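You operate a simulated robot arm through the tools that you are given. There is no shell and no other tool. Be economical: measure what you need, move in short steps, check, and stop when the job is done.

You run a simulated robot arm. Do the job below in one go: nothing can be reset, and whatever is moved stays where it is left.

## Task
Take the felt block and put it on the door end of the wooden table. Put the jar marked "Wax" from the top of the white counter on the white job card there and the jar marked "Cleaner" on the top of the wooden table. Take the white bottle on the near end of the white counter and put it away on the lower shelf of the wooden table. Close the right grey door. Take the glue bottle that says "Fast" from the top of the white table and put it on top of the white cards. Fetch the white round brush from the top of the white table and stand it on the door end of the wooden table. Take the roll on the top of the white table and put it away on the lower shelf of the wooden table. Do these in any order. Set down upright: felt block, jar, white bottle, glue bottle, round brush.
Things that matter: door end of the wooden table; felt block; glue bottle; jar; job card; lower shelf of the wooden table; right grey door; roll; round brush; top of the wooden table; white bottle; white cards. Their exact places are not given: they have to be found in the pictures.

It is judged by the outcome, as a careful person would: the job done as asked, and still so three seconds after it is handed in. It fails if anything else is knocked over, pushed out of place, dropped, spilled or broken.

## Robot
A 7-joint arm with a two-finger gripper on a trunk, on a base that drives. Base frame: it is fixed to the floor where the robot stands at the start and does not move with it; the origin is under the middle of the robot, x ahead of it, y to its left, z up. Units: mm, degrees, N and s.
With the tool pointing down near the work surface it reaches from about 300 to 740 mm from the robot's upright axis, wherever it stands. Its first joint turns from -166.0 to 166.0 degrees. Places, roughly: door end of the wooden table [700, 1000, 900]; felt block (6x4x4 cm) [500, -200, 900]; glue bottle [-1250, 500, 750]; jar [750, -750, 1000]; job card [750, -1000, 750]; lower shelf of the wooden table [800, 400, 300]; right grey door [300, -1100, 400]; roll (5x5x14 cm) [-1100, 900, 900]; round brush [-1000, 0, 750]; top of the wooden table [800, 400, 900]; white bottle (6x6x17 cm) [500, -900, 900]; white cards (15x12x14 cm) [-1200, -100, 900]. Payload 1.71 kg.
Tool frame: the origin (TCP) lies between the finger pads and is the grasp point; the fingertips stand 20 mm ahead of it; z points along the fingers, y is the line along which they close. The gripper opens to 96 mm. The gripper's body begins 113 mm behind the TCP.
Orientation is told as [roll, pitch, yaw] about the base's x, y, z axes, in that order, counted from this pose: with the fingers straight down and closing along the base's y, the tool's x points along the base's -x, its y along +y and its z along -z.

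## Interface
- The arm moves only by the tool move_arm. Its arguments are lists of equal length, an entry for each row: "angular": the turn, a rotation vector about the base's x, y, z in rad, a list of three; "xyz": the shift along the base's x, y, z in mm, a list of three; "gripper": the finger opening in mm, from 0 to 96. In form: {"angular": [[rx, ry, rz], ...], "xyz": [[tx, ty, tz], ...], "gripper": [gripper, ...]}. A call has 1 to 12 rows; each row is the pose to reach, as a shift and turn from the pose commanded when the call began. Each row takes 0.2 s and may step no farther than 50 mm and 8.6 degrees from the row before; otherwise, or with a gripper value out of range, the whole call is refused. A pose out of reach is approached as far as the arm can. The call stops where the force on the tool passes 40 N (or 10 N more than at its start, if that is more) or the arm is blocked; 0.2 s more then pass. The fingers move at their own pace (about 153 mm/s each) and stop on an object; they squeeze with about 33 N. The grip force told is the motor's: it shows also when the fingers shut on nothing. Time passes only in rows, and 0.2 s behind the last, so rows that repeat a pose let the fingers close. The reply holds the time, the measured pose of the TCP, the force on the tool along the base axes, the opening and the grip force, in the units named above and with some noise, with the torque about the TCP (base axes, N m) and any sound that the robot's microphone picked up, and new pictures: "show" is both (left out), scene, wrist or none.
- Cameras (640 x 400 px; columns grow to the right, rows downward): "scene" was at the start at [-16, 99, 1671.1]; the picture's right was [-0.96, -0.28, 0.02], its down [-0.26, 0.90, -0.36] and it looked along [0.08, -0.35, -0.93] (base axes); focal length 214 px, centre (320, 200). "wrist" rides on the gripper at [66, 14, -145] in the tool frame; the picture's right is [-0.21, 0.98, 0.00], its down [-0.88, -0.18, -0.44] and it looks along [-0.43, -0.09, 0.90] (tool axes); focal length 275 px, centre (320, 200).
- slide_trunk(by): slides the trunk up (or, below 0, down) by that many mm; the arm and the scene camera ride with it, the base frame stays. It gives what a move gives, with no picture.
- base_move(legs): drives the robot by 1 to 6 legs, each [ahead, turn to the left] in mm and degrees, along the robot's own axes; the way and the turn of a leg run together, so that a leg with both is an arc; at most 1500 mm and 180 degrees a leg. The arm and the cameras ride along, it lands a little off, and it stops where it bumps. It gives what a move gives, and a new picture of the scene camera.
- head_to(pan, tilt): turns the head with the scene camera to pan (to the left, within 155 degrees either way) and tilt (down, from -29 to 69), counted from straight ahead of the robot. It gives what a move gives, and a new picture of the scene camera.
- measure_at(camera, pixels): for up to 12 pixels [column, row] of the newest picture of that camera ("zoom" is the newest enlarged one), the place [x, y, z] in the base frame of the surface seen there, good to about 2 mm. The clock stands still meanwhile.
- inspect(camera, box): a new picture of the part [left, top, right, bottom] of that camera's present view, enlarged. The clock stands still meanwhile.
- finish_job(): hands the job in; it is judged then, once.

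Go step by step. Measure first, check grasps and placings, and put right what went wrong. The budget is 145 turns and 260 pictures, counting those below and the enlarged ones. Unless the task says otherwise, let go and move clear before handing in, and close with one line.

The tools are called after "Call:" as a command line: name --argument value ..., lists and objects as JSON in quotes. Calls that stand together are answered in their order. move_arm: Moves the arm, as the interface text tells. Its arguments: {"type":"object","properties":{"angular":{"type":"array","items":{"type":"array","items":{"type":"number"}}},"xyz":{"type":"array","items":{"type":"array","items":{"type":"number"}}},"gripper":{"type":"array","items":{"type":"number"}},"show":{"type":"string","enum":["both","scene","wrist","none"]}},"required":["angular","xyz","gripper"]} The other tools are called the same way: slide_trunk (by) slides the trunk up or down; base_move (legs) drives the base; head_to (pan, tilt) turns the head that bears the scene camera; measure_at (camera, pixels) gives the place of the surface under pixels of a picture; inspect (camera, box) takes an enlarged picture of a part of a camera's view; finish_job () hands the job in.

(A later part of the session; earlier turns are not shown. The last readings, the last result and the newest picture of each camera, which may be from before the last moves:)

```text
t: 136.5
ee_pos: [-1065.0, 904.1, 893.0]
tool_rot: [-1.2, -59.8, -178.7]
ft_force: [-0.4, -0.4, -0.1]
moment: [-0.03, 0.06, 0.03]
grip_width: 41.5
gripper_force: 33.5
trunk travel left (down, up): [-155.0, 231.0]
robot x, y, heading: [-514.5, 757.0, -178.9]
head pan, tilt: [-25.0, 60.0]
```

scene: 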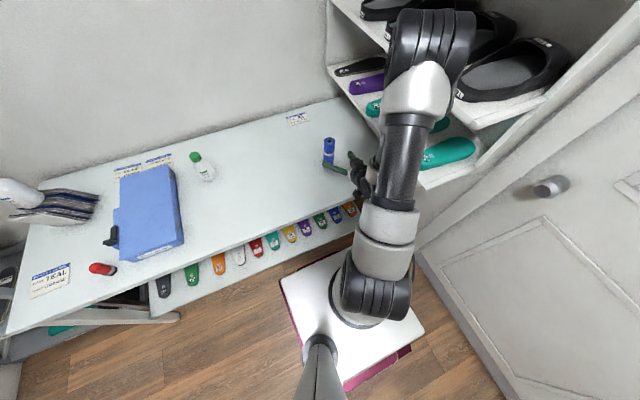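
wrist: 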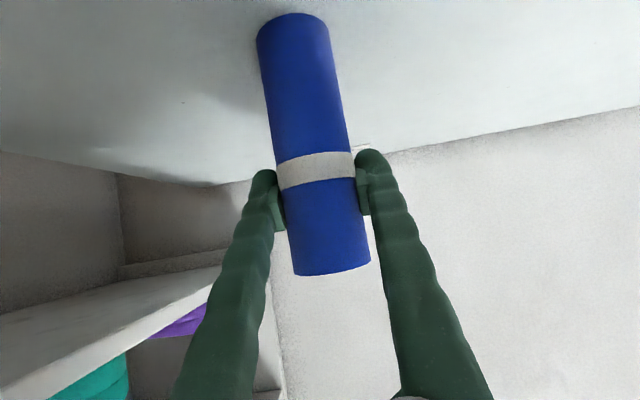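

Roll gripped (41 mm). Raise by trunk, back off, and drive round to face the shelf at y≈230.

Call:
slide_trunk --by 110

Call:
base_move --legs '[[-150, 0], [0, 90], [370, 0], [0, 89], [150, 0]]'

```text
t: 137.9
ee_pos: [-1064.6, 905.3, 1001.5]
tool_rot: [-1.0, -59.7, -178.7]
ft_force: [0.1, -0.3, -0.5]
moment: [0.02, 0.03, 0.0]
grip_width: 41.3
gripper_force: 32.7
trunk travel left (down, up): [-265.0, 121.0]
robot x, y, heading: [-517.8, 758.3, -179.2]
head pan, tilt: [-25.0, 60.0]
```

```text
t: 151.4
ee_pos: [299.2, 207.9, 1012.2]
tool_rot: [-1.2, -60.7, -1.9]
ft_force: [-0.3, -1.0, -0.5]
moment: [0.04, -0.02, 0.12]
grip_width: 40.9
gripper_force: 33.0
trunk travel left (down, up): [-265.0, 121.0]
robot x, y, heading: [-221.8, 385.7, -2.0]
head pan, tilt: [-25.0, 60.0]
```

scene: 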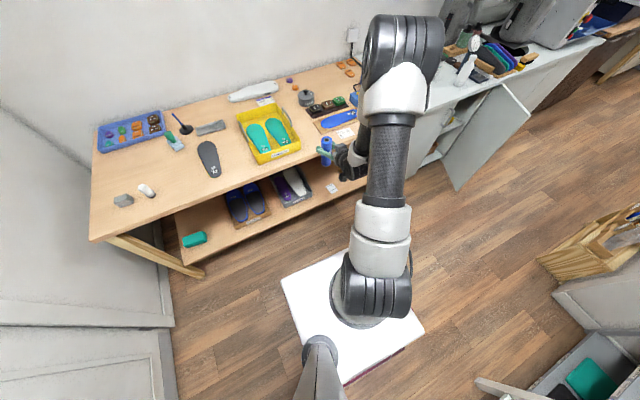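

Measure the shelf's bins and label; lower the trunk fully.

Call:
measure_at --camera "scene" --pixels '[[285, 207], [310, 195], [300, 170], [331, 187], [350, 172], [325, 175], [250, 215], [193, 240]]'

Call:
slide_trunk --by -265

Call:
move_arm --angular '[[0, 0, 0], [0, 0, 0], [0, 0, 0], [0, 0, 0], [0, 0, 0], [0, 0, 0]]' --xyz '[[0, 0, -40], [0, 0, -80], [0, 0, -120], [0, 0, -160], [0, 0, -200], [0, 0, -240]]' --gripper '[20, 20, 20, 20, 20, 20]'

```text
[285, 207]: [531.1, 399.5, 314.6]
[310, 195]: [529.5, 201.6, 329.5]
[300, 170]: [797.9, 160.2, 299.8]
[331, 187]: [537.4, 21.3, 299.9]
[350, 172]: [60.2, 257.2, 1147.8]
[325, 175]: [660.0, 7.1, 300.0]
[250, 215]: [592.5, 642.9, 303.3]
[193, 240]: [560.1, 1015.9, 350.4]
```

```text
t: 154.1
ee_pos: [324.4, 205.9, 735.1]
tool_rot: [-1.1, -59.3, -2.0]
ft_force: [0.1, -0.3, -0.2]
moment: [-0.02, -0.05, 0.0]
grip_width: 41.1
gripper_force: 33.4
trunk travel left (down, up): [0.0, 386.0]
robot x, y, heading: [-219.2, 387.8, -2.4]
head pan, tilt: [-25.0, 60.0]
```

```text
t: 155.5
ee_pos: [322.6, 204.8, 491.5]
tool_rot: [-1.2, -59.4, -1.8]
ft_force: [0.1, -0.1, -0.2]
moment: [0.0, 0.0, 0.0]
grip_width: 41.0
gripper_force: 32.8
trunk travel left (down, up): [0.0, 386.0]
robot x, y, heading: [-218.6, 389.7, -2.5]
head pan, tilt: [-25.0, 60.0]
```

scene: 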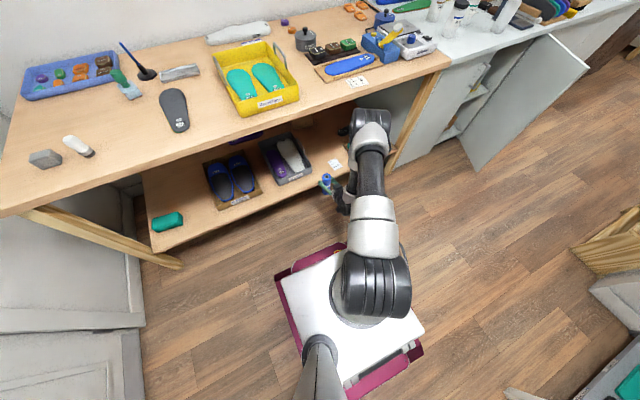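
wrist: 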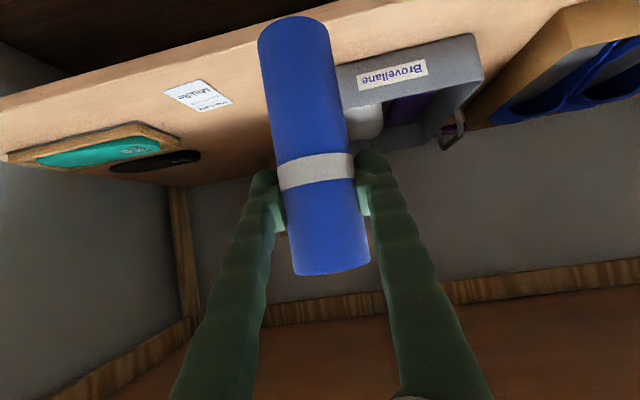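

The arm reaches. The free gap is y 60–190 between bin (y≥200) and label. Check the elbow's place against the table edge before moving in.

Call:
measure_at --camera "scene" --pixels '[[370, 118], [385, 125], [355, 120], [372, 150], [370, 180], [345, 205], [375, 225], [325, 180]]'

Call:
inspect --camera "scene" --box '[270, 80, 450, 240]'

```text
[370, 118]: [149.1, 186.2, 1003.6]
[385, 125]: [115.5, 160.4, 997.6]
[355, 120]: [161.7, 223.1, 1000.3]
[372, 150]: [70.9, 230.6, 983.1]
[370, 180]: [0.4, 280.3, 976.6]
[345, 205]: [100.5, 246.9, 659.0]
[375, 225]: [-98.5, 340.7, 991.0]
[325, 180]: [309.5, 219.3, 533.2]
```

```text
2.50 times, centred on (360, 160) of scene
```

zoom: 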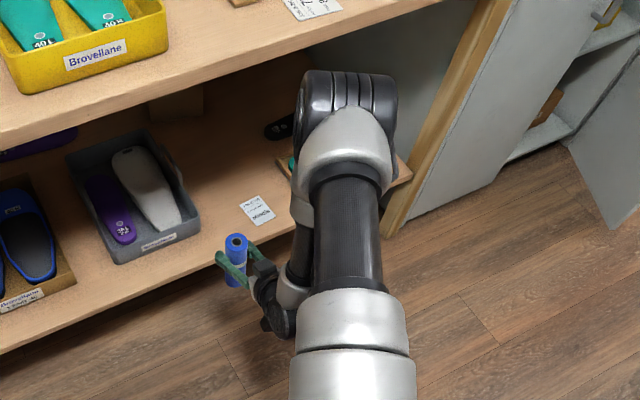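

Elbow tip is at x≈210, z≈1000. Shift the arm −85 in y first, then drive in 150.

Call:
move_arm --angular '[[0, 0, 0], [0, 0, 0], [0, 0, 0], [0, 0, 0]]' --xyz '[[0, -30, 0], [0, -60, 0], [0, -85, 0], [0, -85, 0]]' --gripper '[20, 20, 20, 20]' --show "none"

Call:
base_move --legs '[[140, 2]]'

```text
t: 156.5
ee_pos: [323.4, 124.2, 494.2]
tool_rot: [-1.3, -59.4, -1.9]
ft_force: [-0.2, -1.0, -0.9]
moment: [0.03, -0.01, 0.0]
grip_width: 41.2
gripper_force: 33.1
trunk travel left (down, up): [0.0, 386.0]
robot x, y, heading: [-214.7, 386.6, -2.3]
head pan, tilt: [-25.0, 60.0]
```

```text
t: 157.9
ee_pos: [475.0, 139.0, 493.5]
tool_rot: [-1.1, -59.3, 0.0]
ft_force: [-0.3, -1.0, -0.8]
moment: [0.0, -0.03, 0.0]
grip_width: 40.9
gripper_force: 33.3
trunk travel left (down, up): [0.0, 386.0]
robot x, y, heading: [-77.9, 386.3, -0.3]
head pan, tilt: [-25.0, 60.0]
```

scene: 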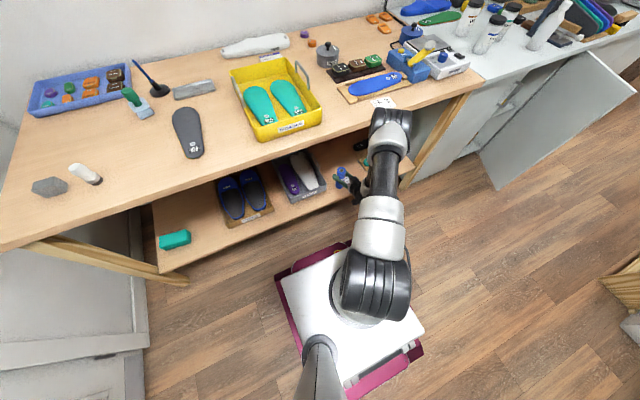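

Call:
measure_at --camera "scene" --pixels '[[390, 110], [375, 122], [405, 118], [388, 140], [342, 172]]'

Call:
inspect --camera "wrist" --box '[0, 0, 640, 400]'

```text
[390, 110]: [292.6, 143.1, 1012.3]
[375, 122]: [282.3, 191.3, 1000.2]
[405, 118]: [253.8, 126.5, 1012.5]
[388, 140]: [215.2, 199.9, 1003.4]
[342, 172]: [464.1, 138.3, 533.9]
```

```text
1.00 times, centred on (320, 200) of wrist (not enlarged: the box is as wide or as high as the picture)
```

zoom: 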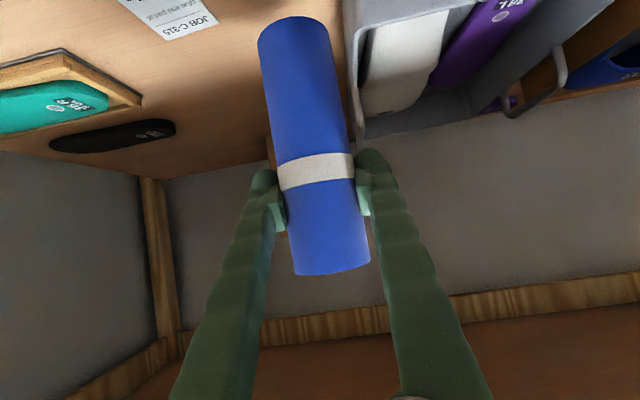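

Extend the arm to (540,118) and come down part way.

Call:
move_arm --angular '[[0, 0, 0], [0, 0, 0], [0, 0, 0], [0, 0, 0]]' --xyz '[[20, -10, 0], [45, -21, 0], [65, -21, -30], [65, -21, -70]]' --gripper '[20, 20, 20, 20]'

```text
t: 158.9
ee_pos: [534.8, 120.4, 430.6]
tool_rot: [-1.2, -60.3, 0.1]
ft_force: [-0.8, -0.5, 0.2]
moment: [0.0, -0.02, -0.02]
grip_width: 40.9
gripper_force: 32.9
trunk travel left (down, up): [0.0, 386.0]
robot x, y, heading: [-76.2, 387.0, -0.3]
head pan, tilt: [-25.0, 60.0]
```

scene: 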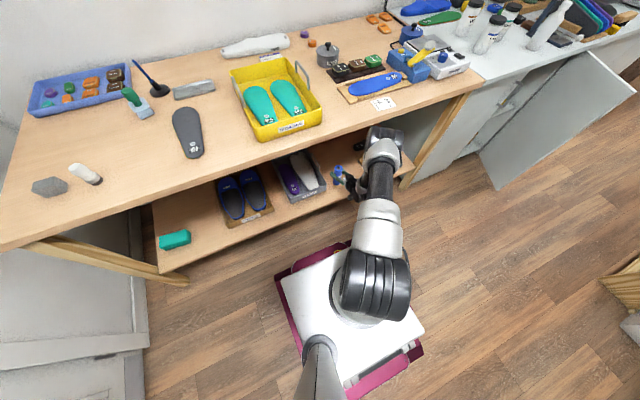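
wrist: 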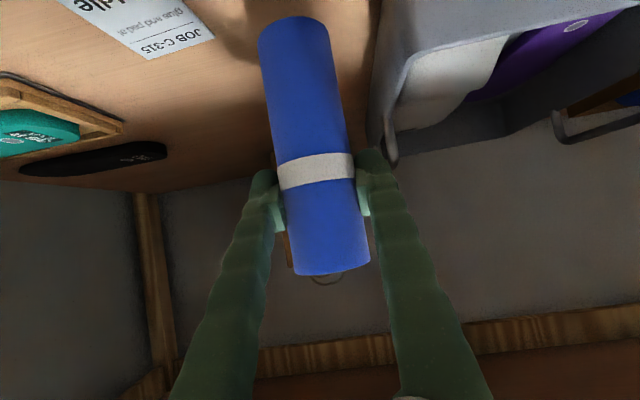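

Call:
measure_at --camera "scene" --pixels '[[385, 130], [372, 135], [398, 132], [382, 150]]'

Call:
move_arm --angular '[[0, 0, 0], [0, 0, 0], [0, 0, 0]]' --xyz '[[3, 0, -20], [3, 0, -33], [3, 0, -35]]' --gripper '[20, 20, 20]' --show "wrist"

```text
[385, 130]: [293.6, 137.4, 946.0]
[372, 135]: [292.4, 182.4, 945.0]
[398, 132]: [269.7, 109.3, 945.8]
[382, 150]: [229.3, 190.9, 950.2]
```

```text
t: 159.7
ee_pos: [535.5, 118.4, 396.8]
tool_rot: [-1.2, -60.1, 0.0]
ft_force: [0.0, 1.1, -0.8]
moment: [-0.03, -0.01, 0.04]
grip_width: 41.2
gripper_force: 33.3
trunk travel left (down, up): [0.0, 386.0]
robot x, y, heading: [-77.0, 385.5, -0.3]
head pan, tilt: [-25.0, 60.0]
```

wrist: 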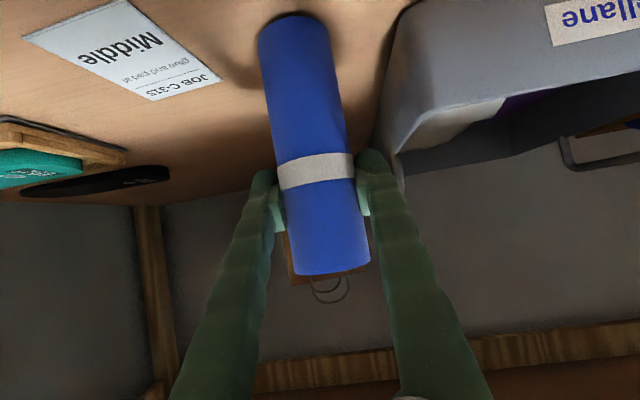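

Nearly down; step until contact shows.

Call:
move_arm --angular '[[0, 0, 0], [0, 0, 0], [0, 0, 0]]' --xyz '[[0, 0, -2], [0, 0, -4], [0, 0, -4]]' --gripper '[20, 20, 20]' --show "none"

```text
t: 160.5
ee_pos: [537.2, 118.5, 393.3]
tool_rot: [-1.2, -60.2, 0.0]
ft_force: [-0.4, -0.2, 0.4]
moment: [0.05, 0.04, -0.01]
grip_width: 40.9
gripper_force: 33.1
trunk travel left (down, up): [0.0, 386.0]
robot x, y, heading: [-78.9, 386.4, -0.5]
head pan, tilt: [-25.0, 60.0]
```

Call:
move_arm --angular '[[0, 0, 0], [0, 0, 0], [0, 0, 0], [0, 0, 0], [0, 0, 0], [0, 0, 0], [0, 0, 0]]' --xyz '[[0, 0, -1], [0, 0, -1], [0, 0, -1], [0, 0, -1], [-20, 0, -1], [-40, 0, 0], [-60, 0, 2]]' --gripper '[20, 48, 60, 66, 66, 66, 66]' --show "wrist"

```text
t: 162.1
ee_pos: [476.5, 117.5, 393.0]
tool_rot: [-1.2, -60.3, 0.1]
ft_force: [0.0, 0.9, -0.5]
moment: [-0.02, 0.0, 0.01]
grip_width: 66.0
gripper_force: 0.0
trunk travel left (down, up): [0.0, 386.0]
robot x, y, heading: [-78.1, 386.2, -0.4]
head pan, tilt: [-25.0, 60.0]
```

wrist: 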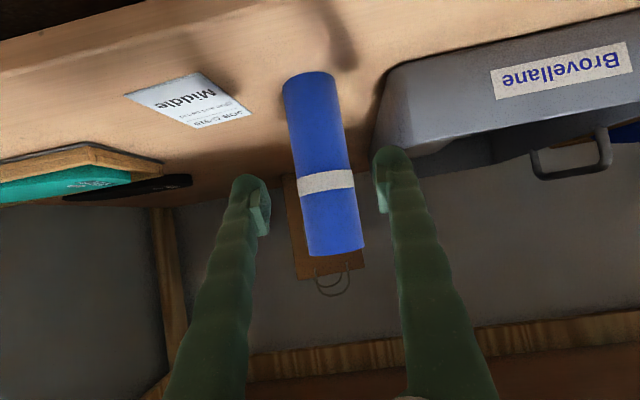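

Roll stands on the shelf. Back out, raise the trunk, and go to the white counter.

Call:
base_move --legs '[[-300, 0]]'

Call:
slide_trunk --by 330

Call:
base_move --legs '[[0, -90], [1020, 0], [0, 90]]'

Call:
head_to --pan -15 --tilt 45

```text
t: 164.2
ee_pos: [177.0, 120.0, 393.4]
tool_rot: [-1.2, -60.2, 0.2]
ft_force: [0.5, -0.3, -0.2]
moment: [0.01, -0.01, 0.03]
grip_width: 65.5
gripper_force: 0.1
trunk travel left (down, up): [0.0, 386.0]
robot x, y, heading: [-375.7, 382.9, -0.2]
head pan, tilt: [-25.0, 60.0]
```

scene: 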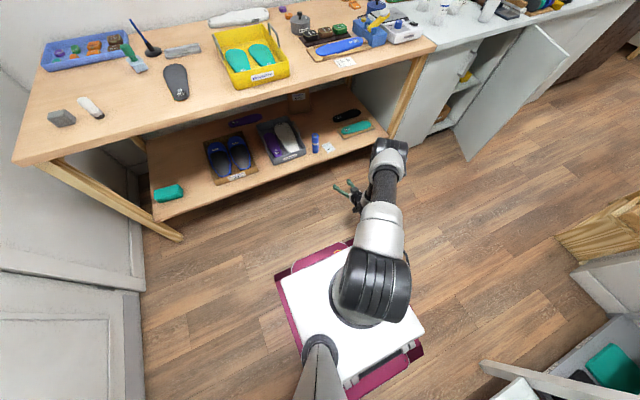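

```text
t: 167.5
ee_pos: [171.6, 118.7, 731.9]
tool_rot: [-1.2, -61.0, 0.0]
ft_force: [-0.5, -0.3, 0.2]
moment: [0.02, 0.0, -0.05]
grip_width: 66.1
gripper_force: 0.0
trunk travel left (down, up): [-330.0, 56.0]
robot x, y, heading: [-376.4, 386.5, -0.4]
head pan, tilt: [-25.0, 60.0]
```

```text
t: 182.3
ee_pos: [109.8, -915.4, 731.3]
tool_rot: [-1.3, -61.0, -2.8]
ft_force: [1.4, 0.0, 0.0]
moment: [-0.01, -0.02, 0.0]
grip_width: 66.4
gripper_force: 0.2
trunk travel left (down, up): [-330.0, 56.0]
robot x, y, heading: [-425.1, -621.9, -3.2]
head pan, tilt: [-25.0, 60.0]
```

scene: 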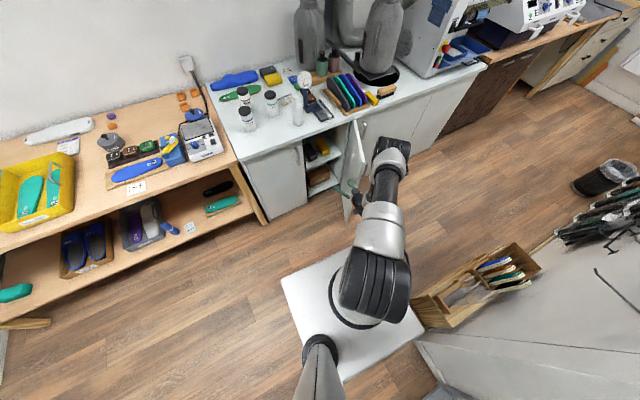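

```text
t: 183.1
ee_pos: [98.8, -915.8, 738.7]
tool_rot: [-1.2, -62.0, -3.0]
ft_force: [-0.6, -0.2, 0.3]
moment: [-0.04, -0.02, -0.01]
grip_width: 66.0
gripper_force: 0.0
trunk travel left (down, up): [-330.0, 56.0]
robot x, y, heading: [-425.1, -624.1, -3.1]
head pan, tilt: [-15.0, 45.0]
```

scene: 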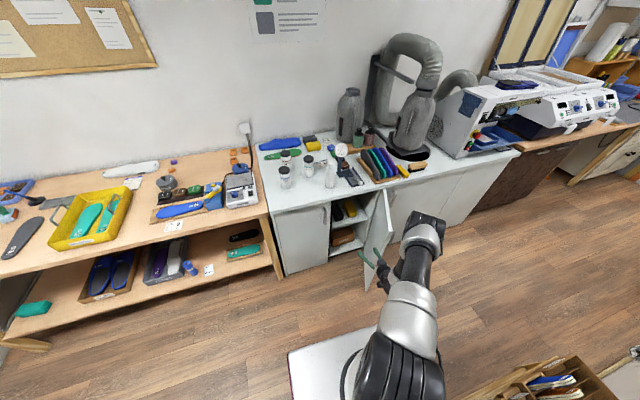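

Zoom to the counter and door.

Call:
inspect --camera "scene" --box '[250, 120, 450, 300]'

Call:
measure_at --camera "scene" --pixels '[[385, 195], [366, 225], [385, 230], [366, 285], [330, 190], [286, 182], [308, 168], [285, 168], [330, 180], [342, 155], [300, 215], [380, 205]]'

```text
2.22 times, centred on (350, 210) of scene
```

zoom: 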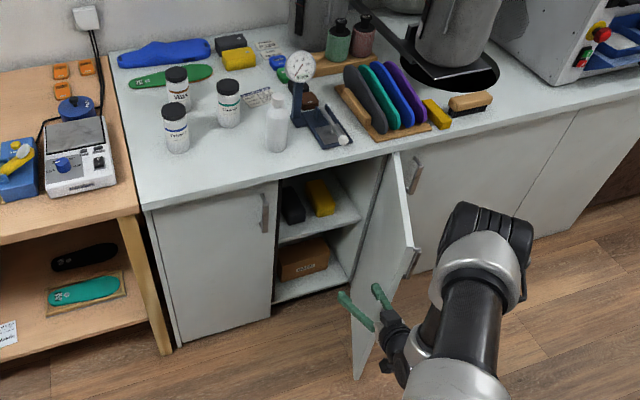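

```text
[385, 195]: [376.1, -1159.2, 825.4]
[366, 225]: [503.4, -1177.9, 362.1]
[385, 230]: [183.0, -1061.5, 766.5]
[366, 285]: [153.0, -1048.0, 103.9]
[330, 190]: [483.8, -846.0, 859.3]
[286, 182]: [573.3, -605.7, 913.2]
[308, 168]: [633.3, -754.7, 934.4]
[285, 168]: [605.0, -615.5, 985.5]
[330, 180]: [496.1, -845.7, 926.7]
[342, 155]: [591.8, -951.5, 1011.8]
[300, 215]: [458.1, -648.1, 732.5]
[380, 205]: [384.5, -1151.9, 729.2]
```

The right door hinges at ≈(455,−1190), tip at (150,−1045), open ~64°. I'll close it first: lower the tool, swing round the tip to its outer face, then push it shut. Check the rack at right, too.

Call:
slide_trunk --by -170

Call:
base_move --legs '[[0, -27]]'

```text
t: 185.0
ee_pos: [99.4, -915.7, 570.9]
tool_rot: [-1.3, -62.1, -2.8]
ft_force: [-1.6, 0.9, -0.1]
moment: [-0.01, -0.02, 0.0]
grip_width: 66.0
gripper_force: 0.1
trunk travel left (down, up): [-160.0, 226.0]
robot x, y, heading: [-421.5, -623.6, -3.4]
head pan, tilt: [-15.0, 45.0]
```

```text
t: 187.0
ee_pos: [-91.5, -1123.2, 570.3]
tool_rot: [-1.3, -62.0, -30.1]
ft_force: [-1.0, -0.3, 0.0]
moment: [0.0, 0.01, 0.01]
grip_width: 66.0
gripper_force: 0.1
trunk travel left (down, up): [-160.0, 226.0]
robot x, y, heading: [-421.2, -623.4, -30.3]
head pan, tilt: [-15.0, 45.0]
```

scene: 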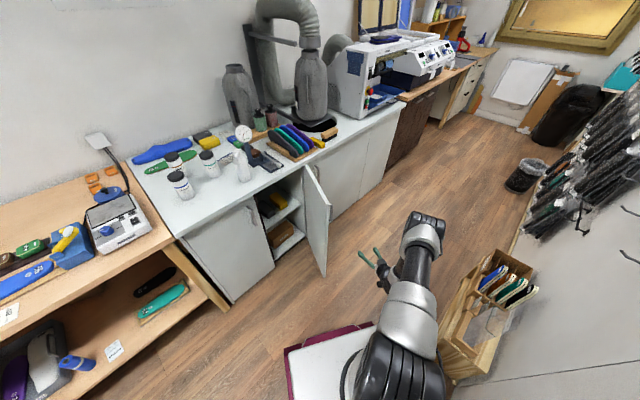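

Call:
measure_at --camera "scene" --pixels '[[462, 285], [480, 262], [445, 330], [535, 285], [440, 225], [425, 225], [520, 270], [325, 270], [330, 210], [310, 165], [530, 235]]'

```text
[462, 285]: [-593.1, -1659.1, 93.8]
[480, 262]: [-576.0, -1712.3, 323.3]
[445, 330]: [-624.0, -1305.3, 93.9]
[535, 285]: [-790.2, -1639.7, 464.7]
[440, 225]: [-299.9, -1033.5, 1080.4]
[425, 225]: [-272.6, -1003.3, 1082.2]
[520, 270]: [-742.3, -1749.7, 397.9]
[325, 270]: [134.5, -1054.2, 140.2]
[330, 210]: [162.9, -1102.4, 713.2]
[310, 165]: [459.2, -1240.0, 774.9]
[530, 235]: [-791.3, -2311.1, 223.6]
```

Rack is clear; hinge refined to (457,−1240). Drive forward 250 and close the fingers.

Call:
base_move --legs '[[250, 0]]'

Call:
move_arm --angular '[[0, 0, 0], [0, 0, 0], [0, 0, 0], [0, 0, 0]]' --xyz '[[10, 20, 0], [20, 40, 0], [30, 60, 0], [30, 60, 0]]' --gripper '[0, 0, 0, 0]'

```text
t: 188.9
ee_pos: [116.1, -1245.8, 577.7]
tool_rot: [-1.2, -63.0, -30.1]
ft_force: [0.4, -0.3, 0.8]
moment: [-0.01, -0.02, -0.01]
grip_width: 65.9
gripper_force: 0.1
trunk travel left (down, up): [-160.0, 226.0]
robot x, y, heading: [-209.8, -750.6, -30.6]
head pan, tilt: [-15.0, 45.0]
```

scene: 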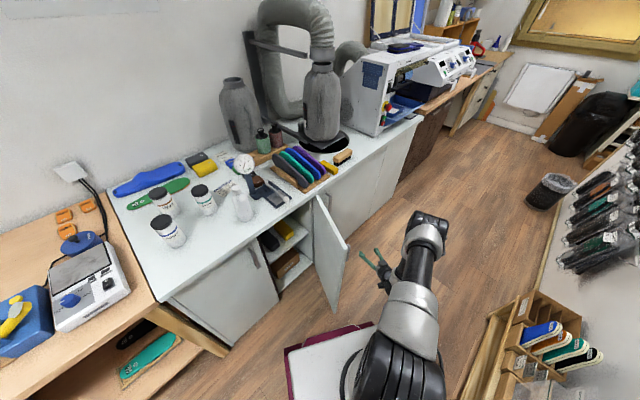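

```text
t: 189.9
ee_pos: [139.3, -1181.2, 586.7]
tool_rot: [-1.1, -63.7, -30.4]
ft_force: [-0.2, -0.6, -0.2]
moment: [0.01, 0.0, 0.0]
grip_width: 0.0
gripper_force: 29.3
trunk travel left (down, up): [-160.0, 226.0]
robot x, y, heading: [-205.7, -753.6, -30.4]
head pan, tilt: [-15.0, 45.0]
```

scene: 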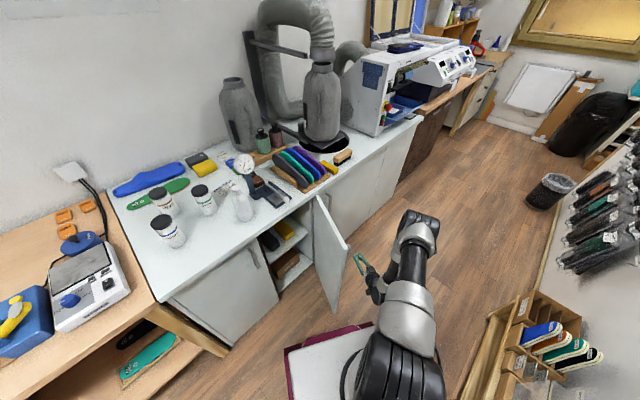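
wrist: 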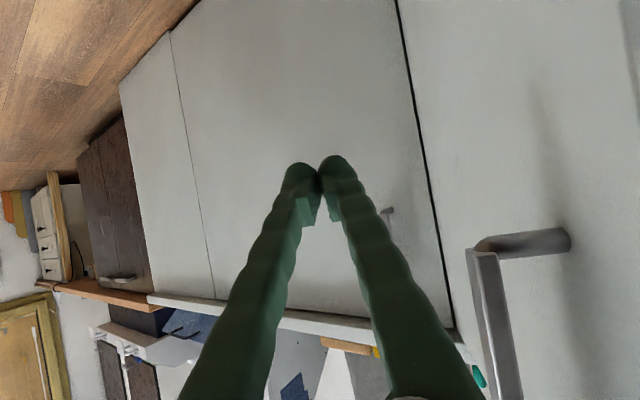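

Call:
measure_at --camera "wrist" --pixels '[[490, 262], [520, 243], [565, 238], [500, 350], [480, 120], [430, 200], [620, 150]]'

```text
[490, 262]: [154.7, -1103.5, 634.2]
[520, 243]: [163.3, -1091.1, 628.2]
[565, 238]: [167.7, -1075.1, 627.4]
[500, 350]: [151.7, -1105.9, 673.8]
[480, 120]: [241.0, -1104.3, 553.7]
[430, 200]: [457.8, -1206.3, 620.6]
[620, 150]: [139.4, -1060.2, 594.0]
```

The handle's lower end is at z≈627; lower the trunk 120 so the hand passes below it, then push along the door's arc.

Call:
slide_trunk --by -125

Call:
move_arm --angular '[[0, 0, 0], [0, 0, 0], [0, 0, 0], [0, 0, 0], [0, 0, 0], [0, 0, 0], [0, 0, 0], [0, 0, 0]]' --xyz '[[25, 20, 0], [45, 45, 0], [55, 75, 0], [70, 105, 0], [88, 135, 0], [110, 160, 0], [135, 182, 0], [160, 200, 0]]' --gripper '[0, 0, 0, 0, 0, 0, 0, 0]'

```text
t: 191.4
ee_pos: [139.1, -1181.5, 461.7]
tool_rot: [-1.1, -63.9, -30.2]
ft_force: [-0.4, 0.0, -0.4]
moment: [0.05, 0.01, 0.0]
grip_width: 0.0
gripper_force: 29.3
trunk travel left (down, up): [-35.0, 351.0]
robot x, y, heading: [-207.1, -754.6, -30.3]
head pan, tilt: [-15.0, 45.0]
```

```text
t: 193.2
ee_pos: [298.1, -982.6, 461.0]
tool_rot: [-1.1, -63.9, -30.3]
ft_force: [-0.2, -0.1, -0.1]
moment: [-0.01, 0.03, 0.0]
grip_width: 0.0
gripper_force: 29.7
trunk travel left (down, up): [-35.0, 351.0]
robot x, y, heading: [-207.3, -750.3, -30.5]
head pan, tilt: [-15.0, 45.0]
```

scene: 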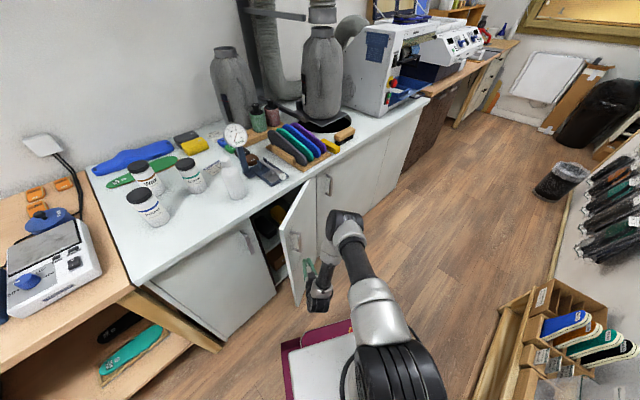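
wrist: 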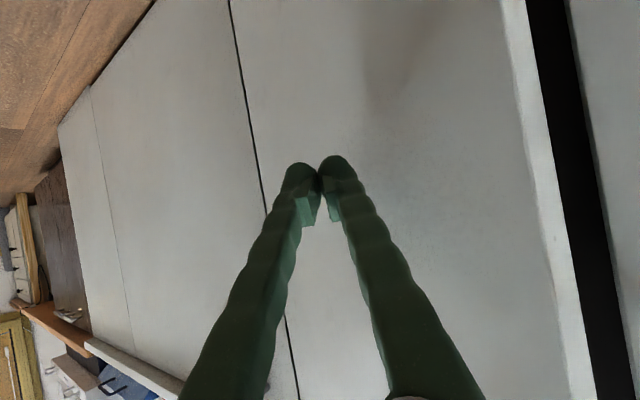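

The door follows. Push on to closed.

Call:
move_arm --angular '[[0, 0, 0], [0, 0, 0], [0, 0, 0], [0, 0, 0], [0, 0, 0], [0, 0, 0], [0, 0, 0]]' --xyz '[[30, 16, 0], [57, 28, 0], [85, 36, 0], [105, 40, 0], [120, 42, 0], [132, 43, 0], [142, 44, 0]]' --gripper '[0, 0, 0, 0, 0, 0, 0]'

```text
t: 194.8
ee_pos: [435.7, -938.5, 457.7]
tool_rot: [-1.5, -63.5, -30.2]
ft_force: [-38.6, 4.3, 11.1]
moment: [-0.02, -0.26, 0.18]
grip_width: 0.0
gripper_force: 29.4
trunk travel left (down, up): [-35.0, 351.0]
robot x, y, heading: [-207.9, -751.1, -30.3]
head pan, tilt: [-15.0, 45.0]
```

scene: 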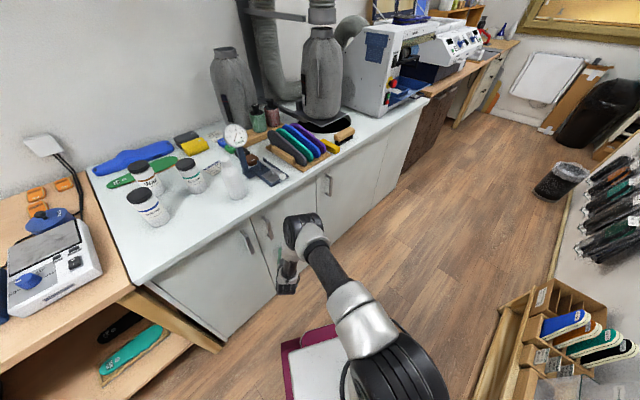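
wrist: 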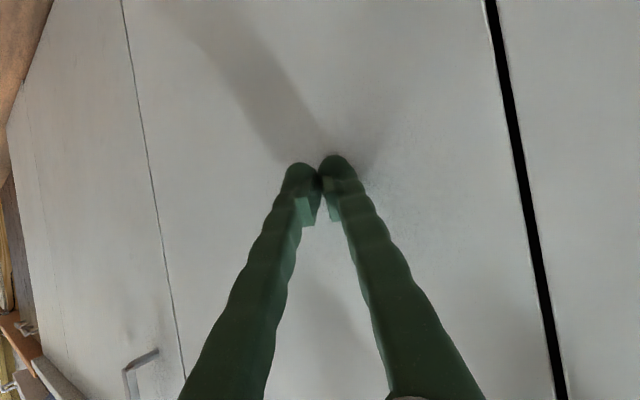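

Door reached its stop (38 N). Withdraw and check.

Call:
move_arm --angular '[[0, 0, 0], [0, 0, 0], [0, 0, 0], [0, 0, 0]]' --xyz '[[-40, 0, 0], [-80, 0, 0], [-120, 0, 0], [-150, 0, 0]]' --gripper '[0, 0, 0, 0]' --show "wrist"

Call:
measure_at --camera "wrist" --pixels '[[320, 120], [450, 120], [520, 150], [580, 150], [200, 200], [220, 100]]'

```text
t: 195.8
ee_pos: [291.8, -938.3, 459.4]
tool_rot: [-1.1, -63.9, -30.3]
ft_force: [0.1, -0.2, 0.8]
moment: [0.0, 0.0, 0.03]
grip_width: 0.1
gripper_force: 29.2
trunk travel left (down, up): [-35.0, 351.0]
robot x, y, heading: [-209.9, -754.6, -30.7]
head pan, tilt: [-15.0, 45.0]
```

wrist: 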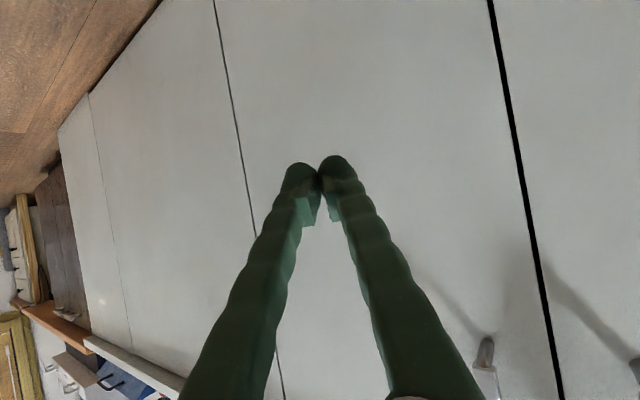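

```text
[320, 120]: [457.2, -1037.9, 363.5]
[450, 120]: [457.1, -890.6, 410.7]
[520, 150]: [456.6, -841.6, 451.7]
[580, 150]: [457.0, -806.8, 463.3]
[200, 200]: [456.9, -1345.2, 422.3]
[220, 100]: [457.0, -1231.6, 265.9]
```

Door is flush with the front (x 457). Next the white bottle: face the counter, raise the trunk.

Call:
base_move --legs '[[-60, 0], [0, 30]]'

Call:
slide_trunk --by 340

Call:
move_arm --angular '[[0, 0, 0], [0, 0, 0], [0, 0, 0], [0, 0, 0], [0, 0, 0], [0, 0, 0]]' --xyz '[[0, -30, 30], [0, -60, 65], [0, -90, 100], [0, -120, 135], [0, -145, 165], [0, -150, 190]]' --gripper '[90, 90, 90, 90, 90, 90]'

```text
t: 198.5
ee_pos: [265.9, -632.2, 459.3]
tool_rot: [-1.2, -63.7, -0.1]
ft_force: [-0.9, 0.0, 0.4]
moment: [-0.03, -0.01, 0.02]
grip_width: 0.0
gripper_force: 29.6
trunk travel left (down, up): [-35.0, 351.0]
robot x, y, heading: [-262.8, -721.7, -0.4]
head pan, tilt: [-15.0, 45.0]
```

scene: 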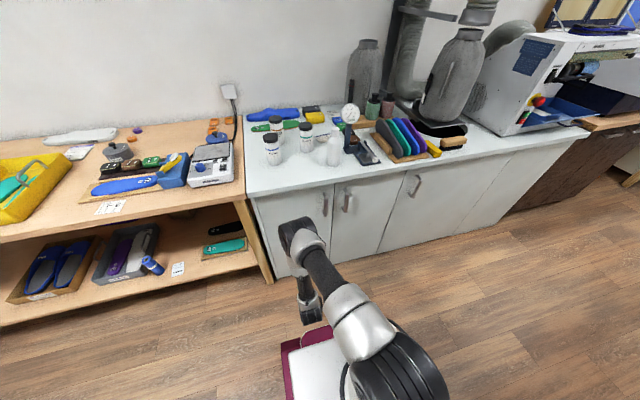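

```text
t: 201.9
ee_pos: [260.1, -631.5, 808.3]
tool_rot: [-1.2, -64.6, -0.1]
ft_force: [0.8, -0.1, 0.3]
moment: [0.02, 0.0, -0.02]
grip_width: 0.0
gripper_force: 29.6
trunk travel left (down, up): [-375.0, 11.0]
robot x, y, heading: [-261.1, -721.2, -0.3]
head pan, tilt: [-15.0, 45.0]
```

```text
t: 203.3
ee_pos: [259.5, -782.5, 1000.6]
tool_rot: [-1.2, -64.7, -0.1]
ft_force: [0.4, 0.8, 1.2]
moment: [0.0, -0.01, -0.07]
grip_width: 90.4
gripper_force: 0.2
trunk travel left (down, up): [-375.0, 11.0]
robot x, y, heading: [-258.3, -724.4, -0.1]
head pan, tilt: [-15.0, 45.0]
```

scene: 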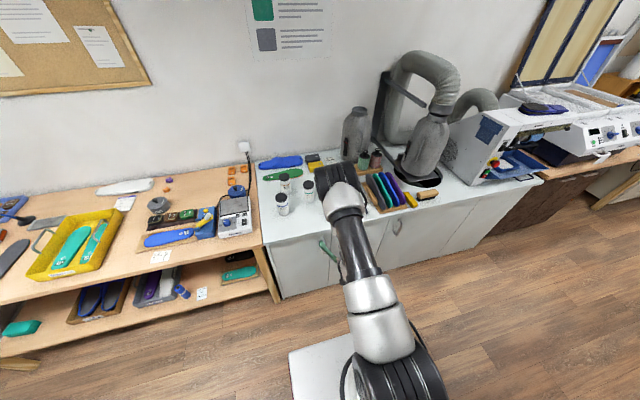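
wrist: 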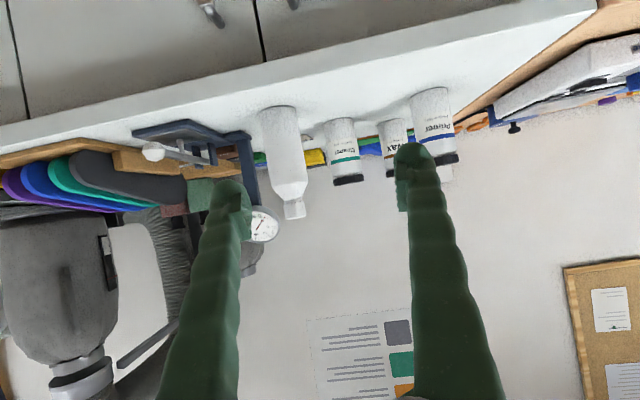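

Call:
measure_at --camera "wrist" --pixels '[[283, 115], [286, 160], [267, 150], [303, 150], [294, 212], [237, 160], [195, 140], [345, 150], [395, 140], [435, 120], [270, 205], [290, 190]]'

Call:
inspect --camera "wrist" --box '[110, 70, 470, 260]'

```text
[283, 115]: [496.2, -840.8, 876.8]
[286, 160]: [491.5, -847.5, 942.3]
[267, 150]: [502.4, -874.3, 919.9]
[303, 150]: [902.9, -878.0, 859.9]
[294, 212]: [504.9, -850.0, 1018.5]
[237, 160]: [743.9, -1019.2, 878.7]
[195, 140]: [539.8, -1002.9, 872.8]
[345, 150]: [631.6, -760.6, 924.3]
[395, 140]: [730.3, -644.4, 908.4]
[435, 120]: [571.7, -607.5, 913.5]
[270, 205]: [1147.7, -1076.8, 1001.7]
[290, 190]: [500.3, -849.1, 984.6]
```

```text
1.78 times, centred on (290, 165) of wrist
```

zoom: 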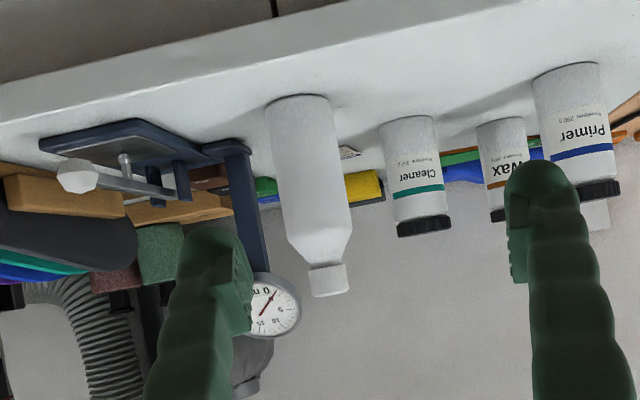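

Call:
measure_at --camera "zoom" --pixels '[[235, 150], [245, 200], [120, 130], [200, 170], [290, 290], [62, 175]]'

Call:
base_move --legs '[[120, 0]]'

```text
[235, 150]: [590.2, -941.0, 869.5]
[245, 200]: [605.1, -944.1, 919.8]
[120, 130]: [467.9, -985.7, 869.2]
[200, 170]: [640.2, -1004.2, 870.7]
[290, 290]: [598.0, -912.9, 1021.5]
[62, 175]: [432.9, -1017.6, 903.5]
```

```text
t: 204.5
ee_pos: [363.4, -781.5, 1006.0]
tool_rot: [-1.3, -65.7, 0.1]
ft_force: [1.5, -0.2, -0.6]
moment: [0.02, 0.0, 0.03]
grip_width: 89.9
gripper_force: 0.1
trunk travel left (down, up): [-375.0, 11.0]
robot x, y, heading: [-141.4, -721.5, -0.3]
head pan, tilt: [-15.0, 45.0]
```

scene: 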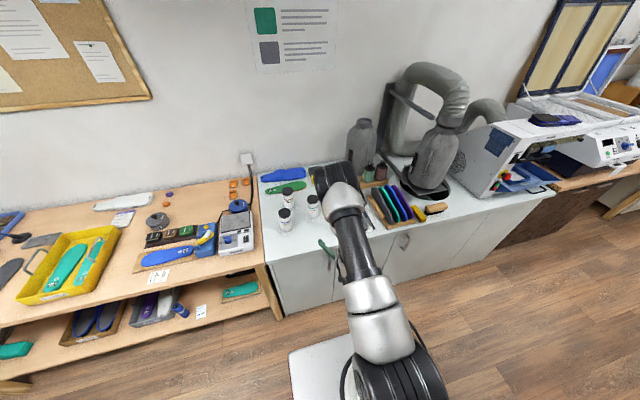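

Gauge is clear (y ≤ −940). Line up with the bottle: (430,−846,945).

Call:
move_arm --angular '[[0, 0, 0], [0, 0, 0], [0, 0, 0], [0, 0, 0]]' --xyz '[[15, -30, -20], [30, -50, -40], [50, -65, -60], [50, -65, -60]]' --gripper '[84, 84, 84, 84]' --show "wrist"

Call:
measure_at --camera "wrist" --pixels '[[320, 100], [320, 150], [300, 150], [340, 150]]'

```text
t: 205.5
ee_pos: [422.8, -848.8, 941.0]
tool_rot: [-1.2, -65.0, 0.0]
ft_force: [0.4, 0.2, -0.3]
moment: [0.0, 0.0, 0.03]
grip_width: 83.8
gripper_force: 0.0
trunk travel left (down, up): [-375.0, 11.0]
robot x, y, heading: [-142.3, -720.4, -0.4]
head pan, tilt: [-15.0, 45.0]
```

wrist: 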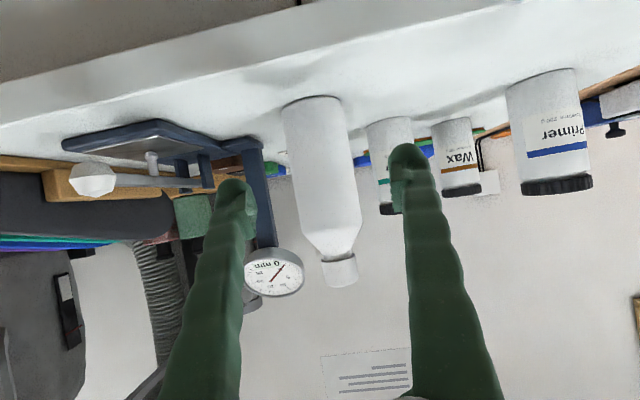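

```text
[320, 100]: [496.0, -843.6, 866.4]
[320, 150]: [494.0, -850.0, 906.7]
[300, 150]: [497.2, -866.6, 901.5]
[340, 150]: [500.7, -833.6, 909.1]
```

Call:
move_arm --angular '[[0, 0, 0], [0, 0, 0], [0, 0, 0], [0, 0, 0], [0, 0, 0], [0, 0, 0], [0, 0, 0]]' --xyz '[[30, 0, 0], [60, 0, 0], [97, 1, 0], [97, 1, 0], [97, 1, 0], [97, 1, 0], [97, 1, 0]]' --gripper '[84, 84, 84, 84, 30, 30, 30]' --show "wrist"

```text
t: 207.1
ee_pos: [526.2, -847.8, 940.2]
tool_rot: [-1.1, -64.9, 0.0]
ft_force: [3.2, -0.2, 6.8]
moment: [0.2, -0.28, -0.1]
grip_width: 58.6
gripper_force: 33.2
trunk travel left (down, up): [-375.0, 11.0]
robot x, y, heading: [-137.8, -723.9, -0.3]
head pan, tilt: [-15.0, 45.0]
```

wrist: 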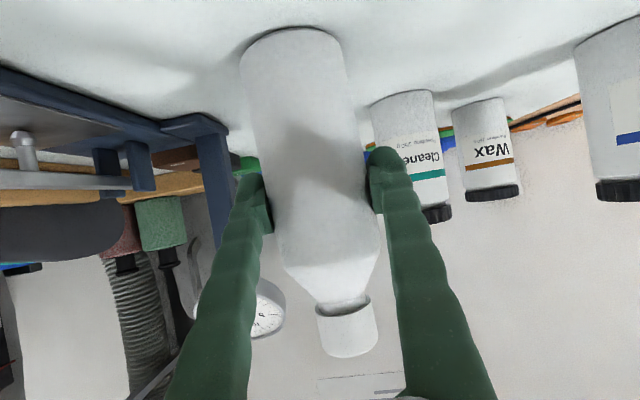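

Bottle gripped (58.6 mm). Lift, back away, and look at the shelf for space.

Call:
move_arm --angular '[[0, 0, 0], [0, 0, 0], [0, 0, 0]]' --xyz '[[0, 0, 25], [0, 0, 55], [0, 0, 85]]' --gripper '[30, 30, 30]' --show "wrist"

Call:
base_move --legs '[[-260, 0]]'

Call:
head_to --pan 35 --tilt 42

Call:
inspect --camera "scene" --box '[300, 160, 640, 390]'

```text
t: 207.9
ee_pos: [525.4, -848.7, 1024.4]
tool_rot: [-1.1, -64.6, -0.1]
ft_force: [-0.5, -0.6, -1.7]
moment: [-0.03, 0.0, -0.01]
grip_width: 58.4
gripper_force: 33.3
trunk travel left (down, up): [-375.0, 11.0]
robot x, y, heading: [-140.8, -718.7, -0.3]
head pan, tilt: [-15.0, 45.0]
```

wrist: 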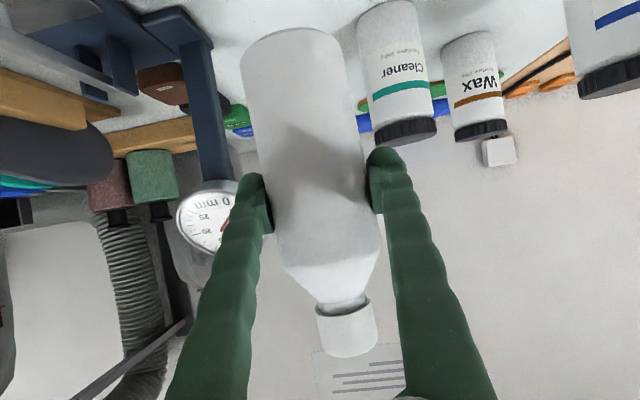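

```text
t: 209.9
ee_pos: [270.9, -847.7, 1025.6]
tool_rot: [-1.2, -64.8, -0.1]
ft_force: [0.3, -0.6, -1.2]
moment: [0.02, -0.01, 0.0]
grip_width: 58.4
gripper_force: 33.0
trunk travel left (down, up): [-375.0, 11.0]
robot x, y, heading: [-393.2, -720.9, -0.3]
head pan, tilt: [-15.0, 45.0]
```

scene: 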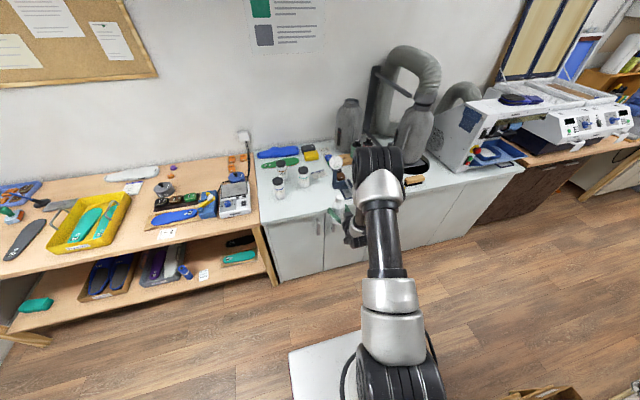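

```text
t: 211.1
ee_pos: [255.5, -848.6, 1035.9]
tool_rot: [-1.1, -65.7, -0.2]
ft_force: [0.3, -0.2, -1.6]
moment: [-0.01, 0.01, 0.01]
grip_width: 58.2
gripper_force: 32.9
trunk travel left (down, up): [-375.0, 11.0]
robot x, y, heading: [-395.1, -723.1, -0.4]
head pan, tilt: [35.0, 42.0]
```

scene: 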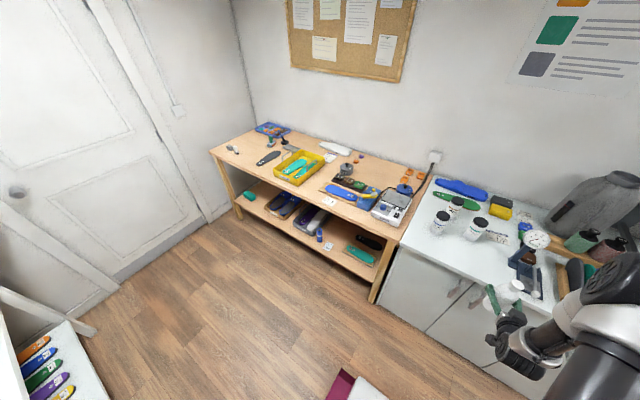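

```text
1.74 times, centred on (470, 275) of scene
```

zoom: 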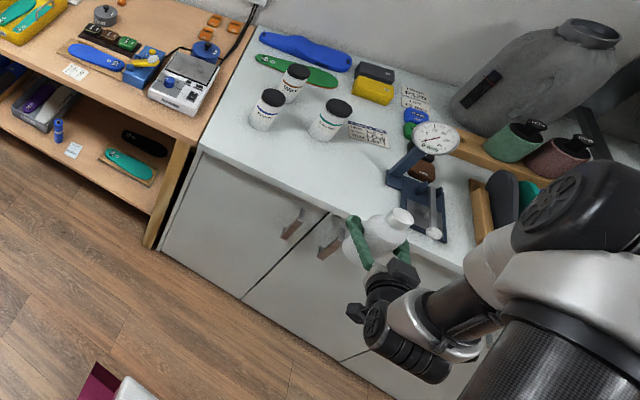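

Call:
measure_at --camera "zoom" --pixels '[[67, 150], [80, 152], [95, 158], [106, 152], [104, 165], [155, 183], [165, 150], [58, 135], [120, 140], [160, 195], [135, 175]]'

Call:
inspect --camera "scene" --box '[300, 200, 400, 300]'

```text
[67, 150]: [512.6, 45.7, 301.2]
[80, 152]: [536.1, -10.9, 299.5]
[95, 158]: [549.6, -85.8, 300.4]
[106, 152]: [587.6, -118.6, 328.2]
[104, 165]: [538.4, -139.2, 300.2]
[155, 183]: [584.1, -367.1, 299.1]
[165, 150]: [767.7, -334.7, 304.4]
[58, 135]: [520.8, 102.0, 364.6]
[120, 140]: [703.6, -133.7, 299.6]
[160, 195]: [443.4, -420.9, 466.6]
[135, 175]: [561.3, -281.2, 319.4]
```

```text
4.00 times, centred on (350, 250) of scene
```

zoom: 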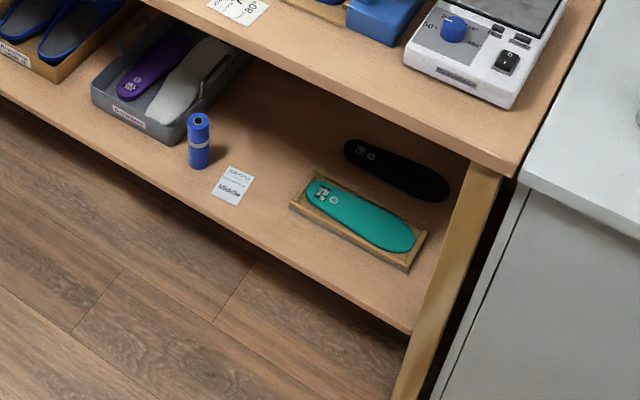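

Space at (525,−65) between label and insole board. Drive there.

Call:
base_move --legs '[[0, 90], [785, 0], [0, -90]]'

Call:
slide_trunk --by -375

Call:
move_arm --angular '[[0, 0, 0], [0, 0, 0], [0, 0, 0], [0, 0, 0]]' --xyz '[[0, 0, -40], [0, 0, -80], [0, 0, -120], [0, 0, -160]]' --gripper '[30, 30, 30, 30]' --show "wrist"

Call:
head_to --pan -15 --tilt 55

```text
t: 224.7
ee_pos: [270.8, -86.0, 1034.6]
tool_rot: [-1.0, -65.6, -2.7]
ft_force: [-0.1, 0.5, -2.6]
moment: [0.01, -0.01, 0.01]
grip_width: 57.5
gripper_force: 33.3
trunk travel left (down, up): [-375.0, 11.0]
robot x, y, heading: [-373.1, 77.0, -2.9]
head pan, tilt: [35.0, 42.0]
```

scene: 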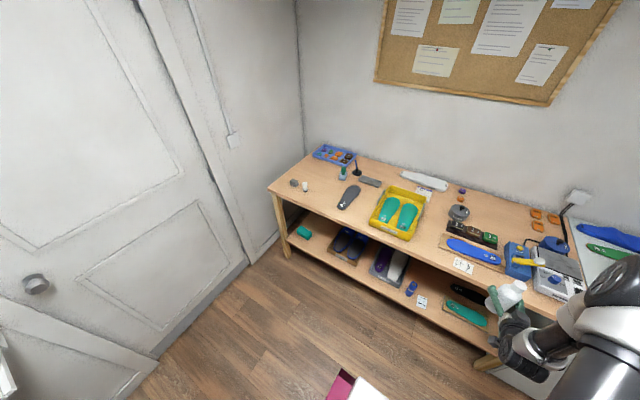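

```text
t: 228.3
ee_pos: [255.2, -84.5, 670.7]
tool_rot: [-1.1, -66.5, -2.8]
ft_force: [-0.1, -0.6, -2.3]
moment: [0.01, 0.01, -0.01]
grip_width: 57.2
gripper_force: 32.9
trunk travel left (down, up): [0.0, 386.0]
robot x, y, heading: [-371.6, 78.9, -3.0]
head pan, tilt: [35.0, 42.0]
```

```text
t: 229.3
ee_pos: [253.3, -83.6, 511.3]
tool_rot: [-1.1, -66.5, -2.8]
ft_force: [-0.4, 0.1, -2.4]
moment: [0.01, -0.01, 0.01]
grip_width: 57.3
gripper_force: 33.0
trunk travel left (down, up): [0.0, 386.0]
robot x, y, heading: [-373.0, 79.8, -2.8]
head pan, tilt: [35.0, 42.0]
```

wrist: 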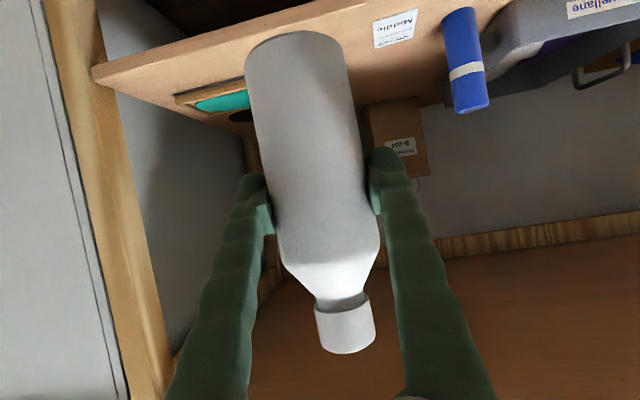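

```text
t: 230.5
ee_pos: [253.6, -84.3, 510.4]
tool_rot: [-1.1, -66.5, -2.8]
ft_force: [-1.2, 0.2, -2.2]
moment: [-0.01, 0.01, -0.02]
grip_width: 57.2
gripper_force: 33.1
trunk travel left (down, up): [0.0, 386.0]
robot x, y, heading: [-374.2, 75.2, -2.8]
head pan, tilt: [-15.0, 55.0]
```

scene: 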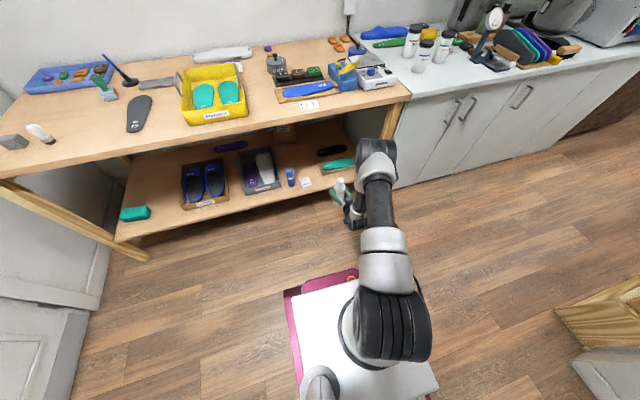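

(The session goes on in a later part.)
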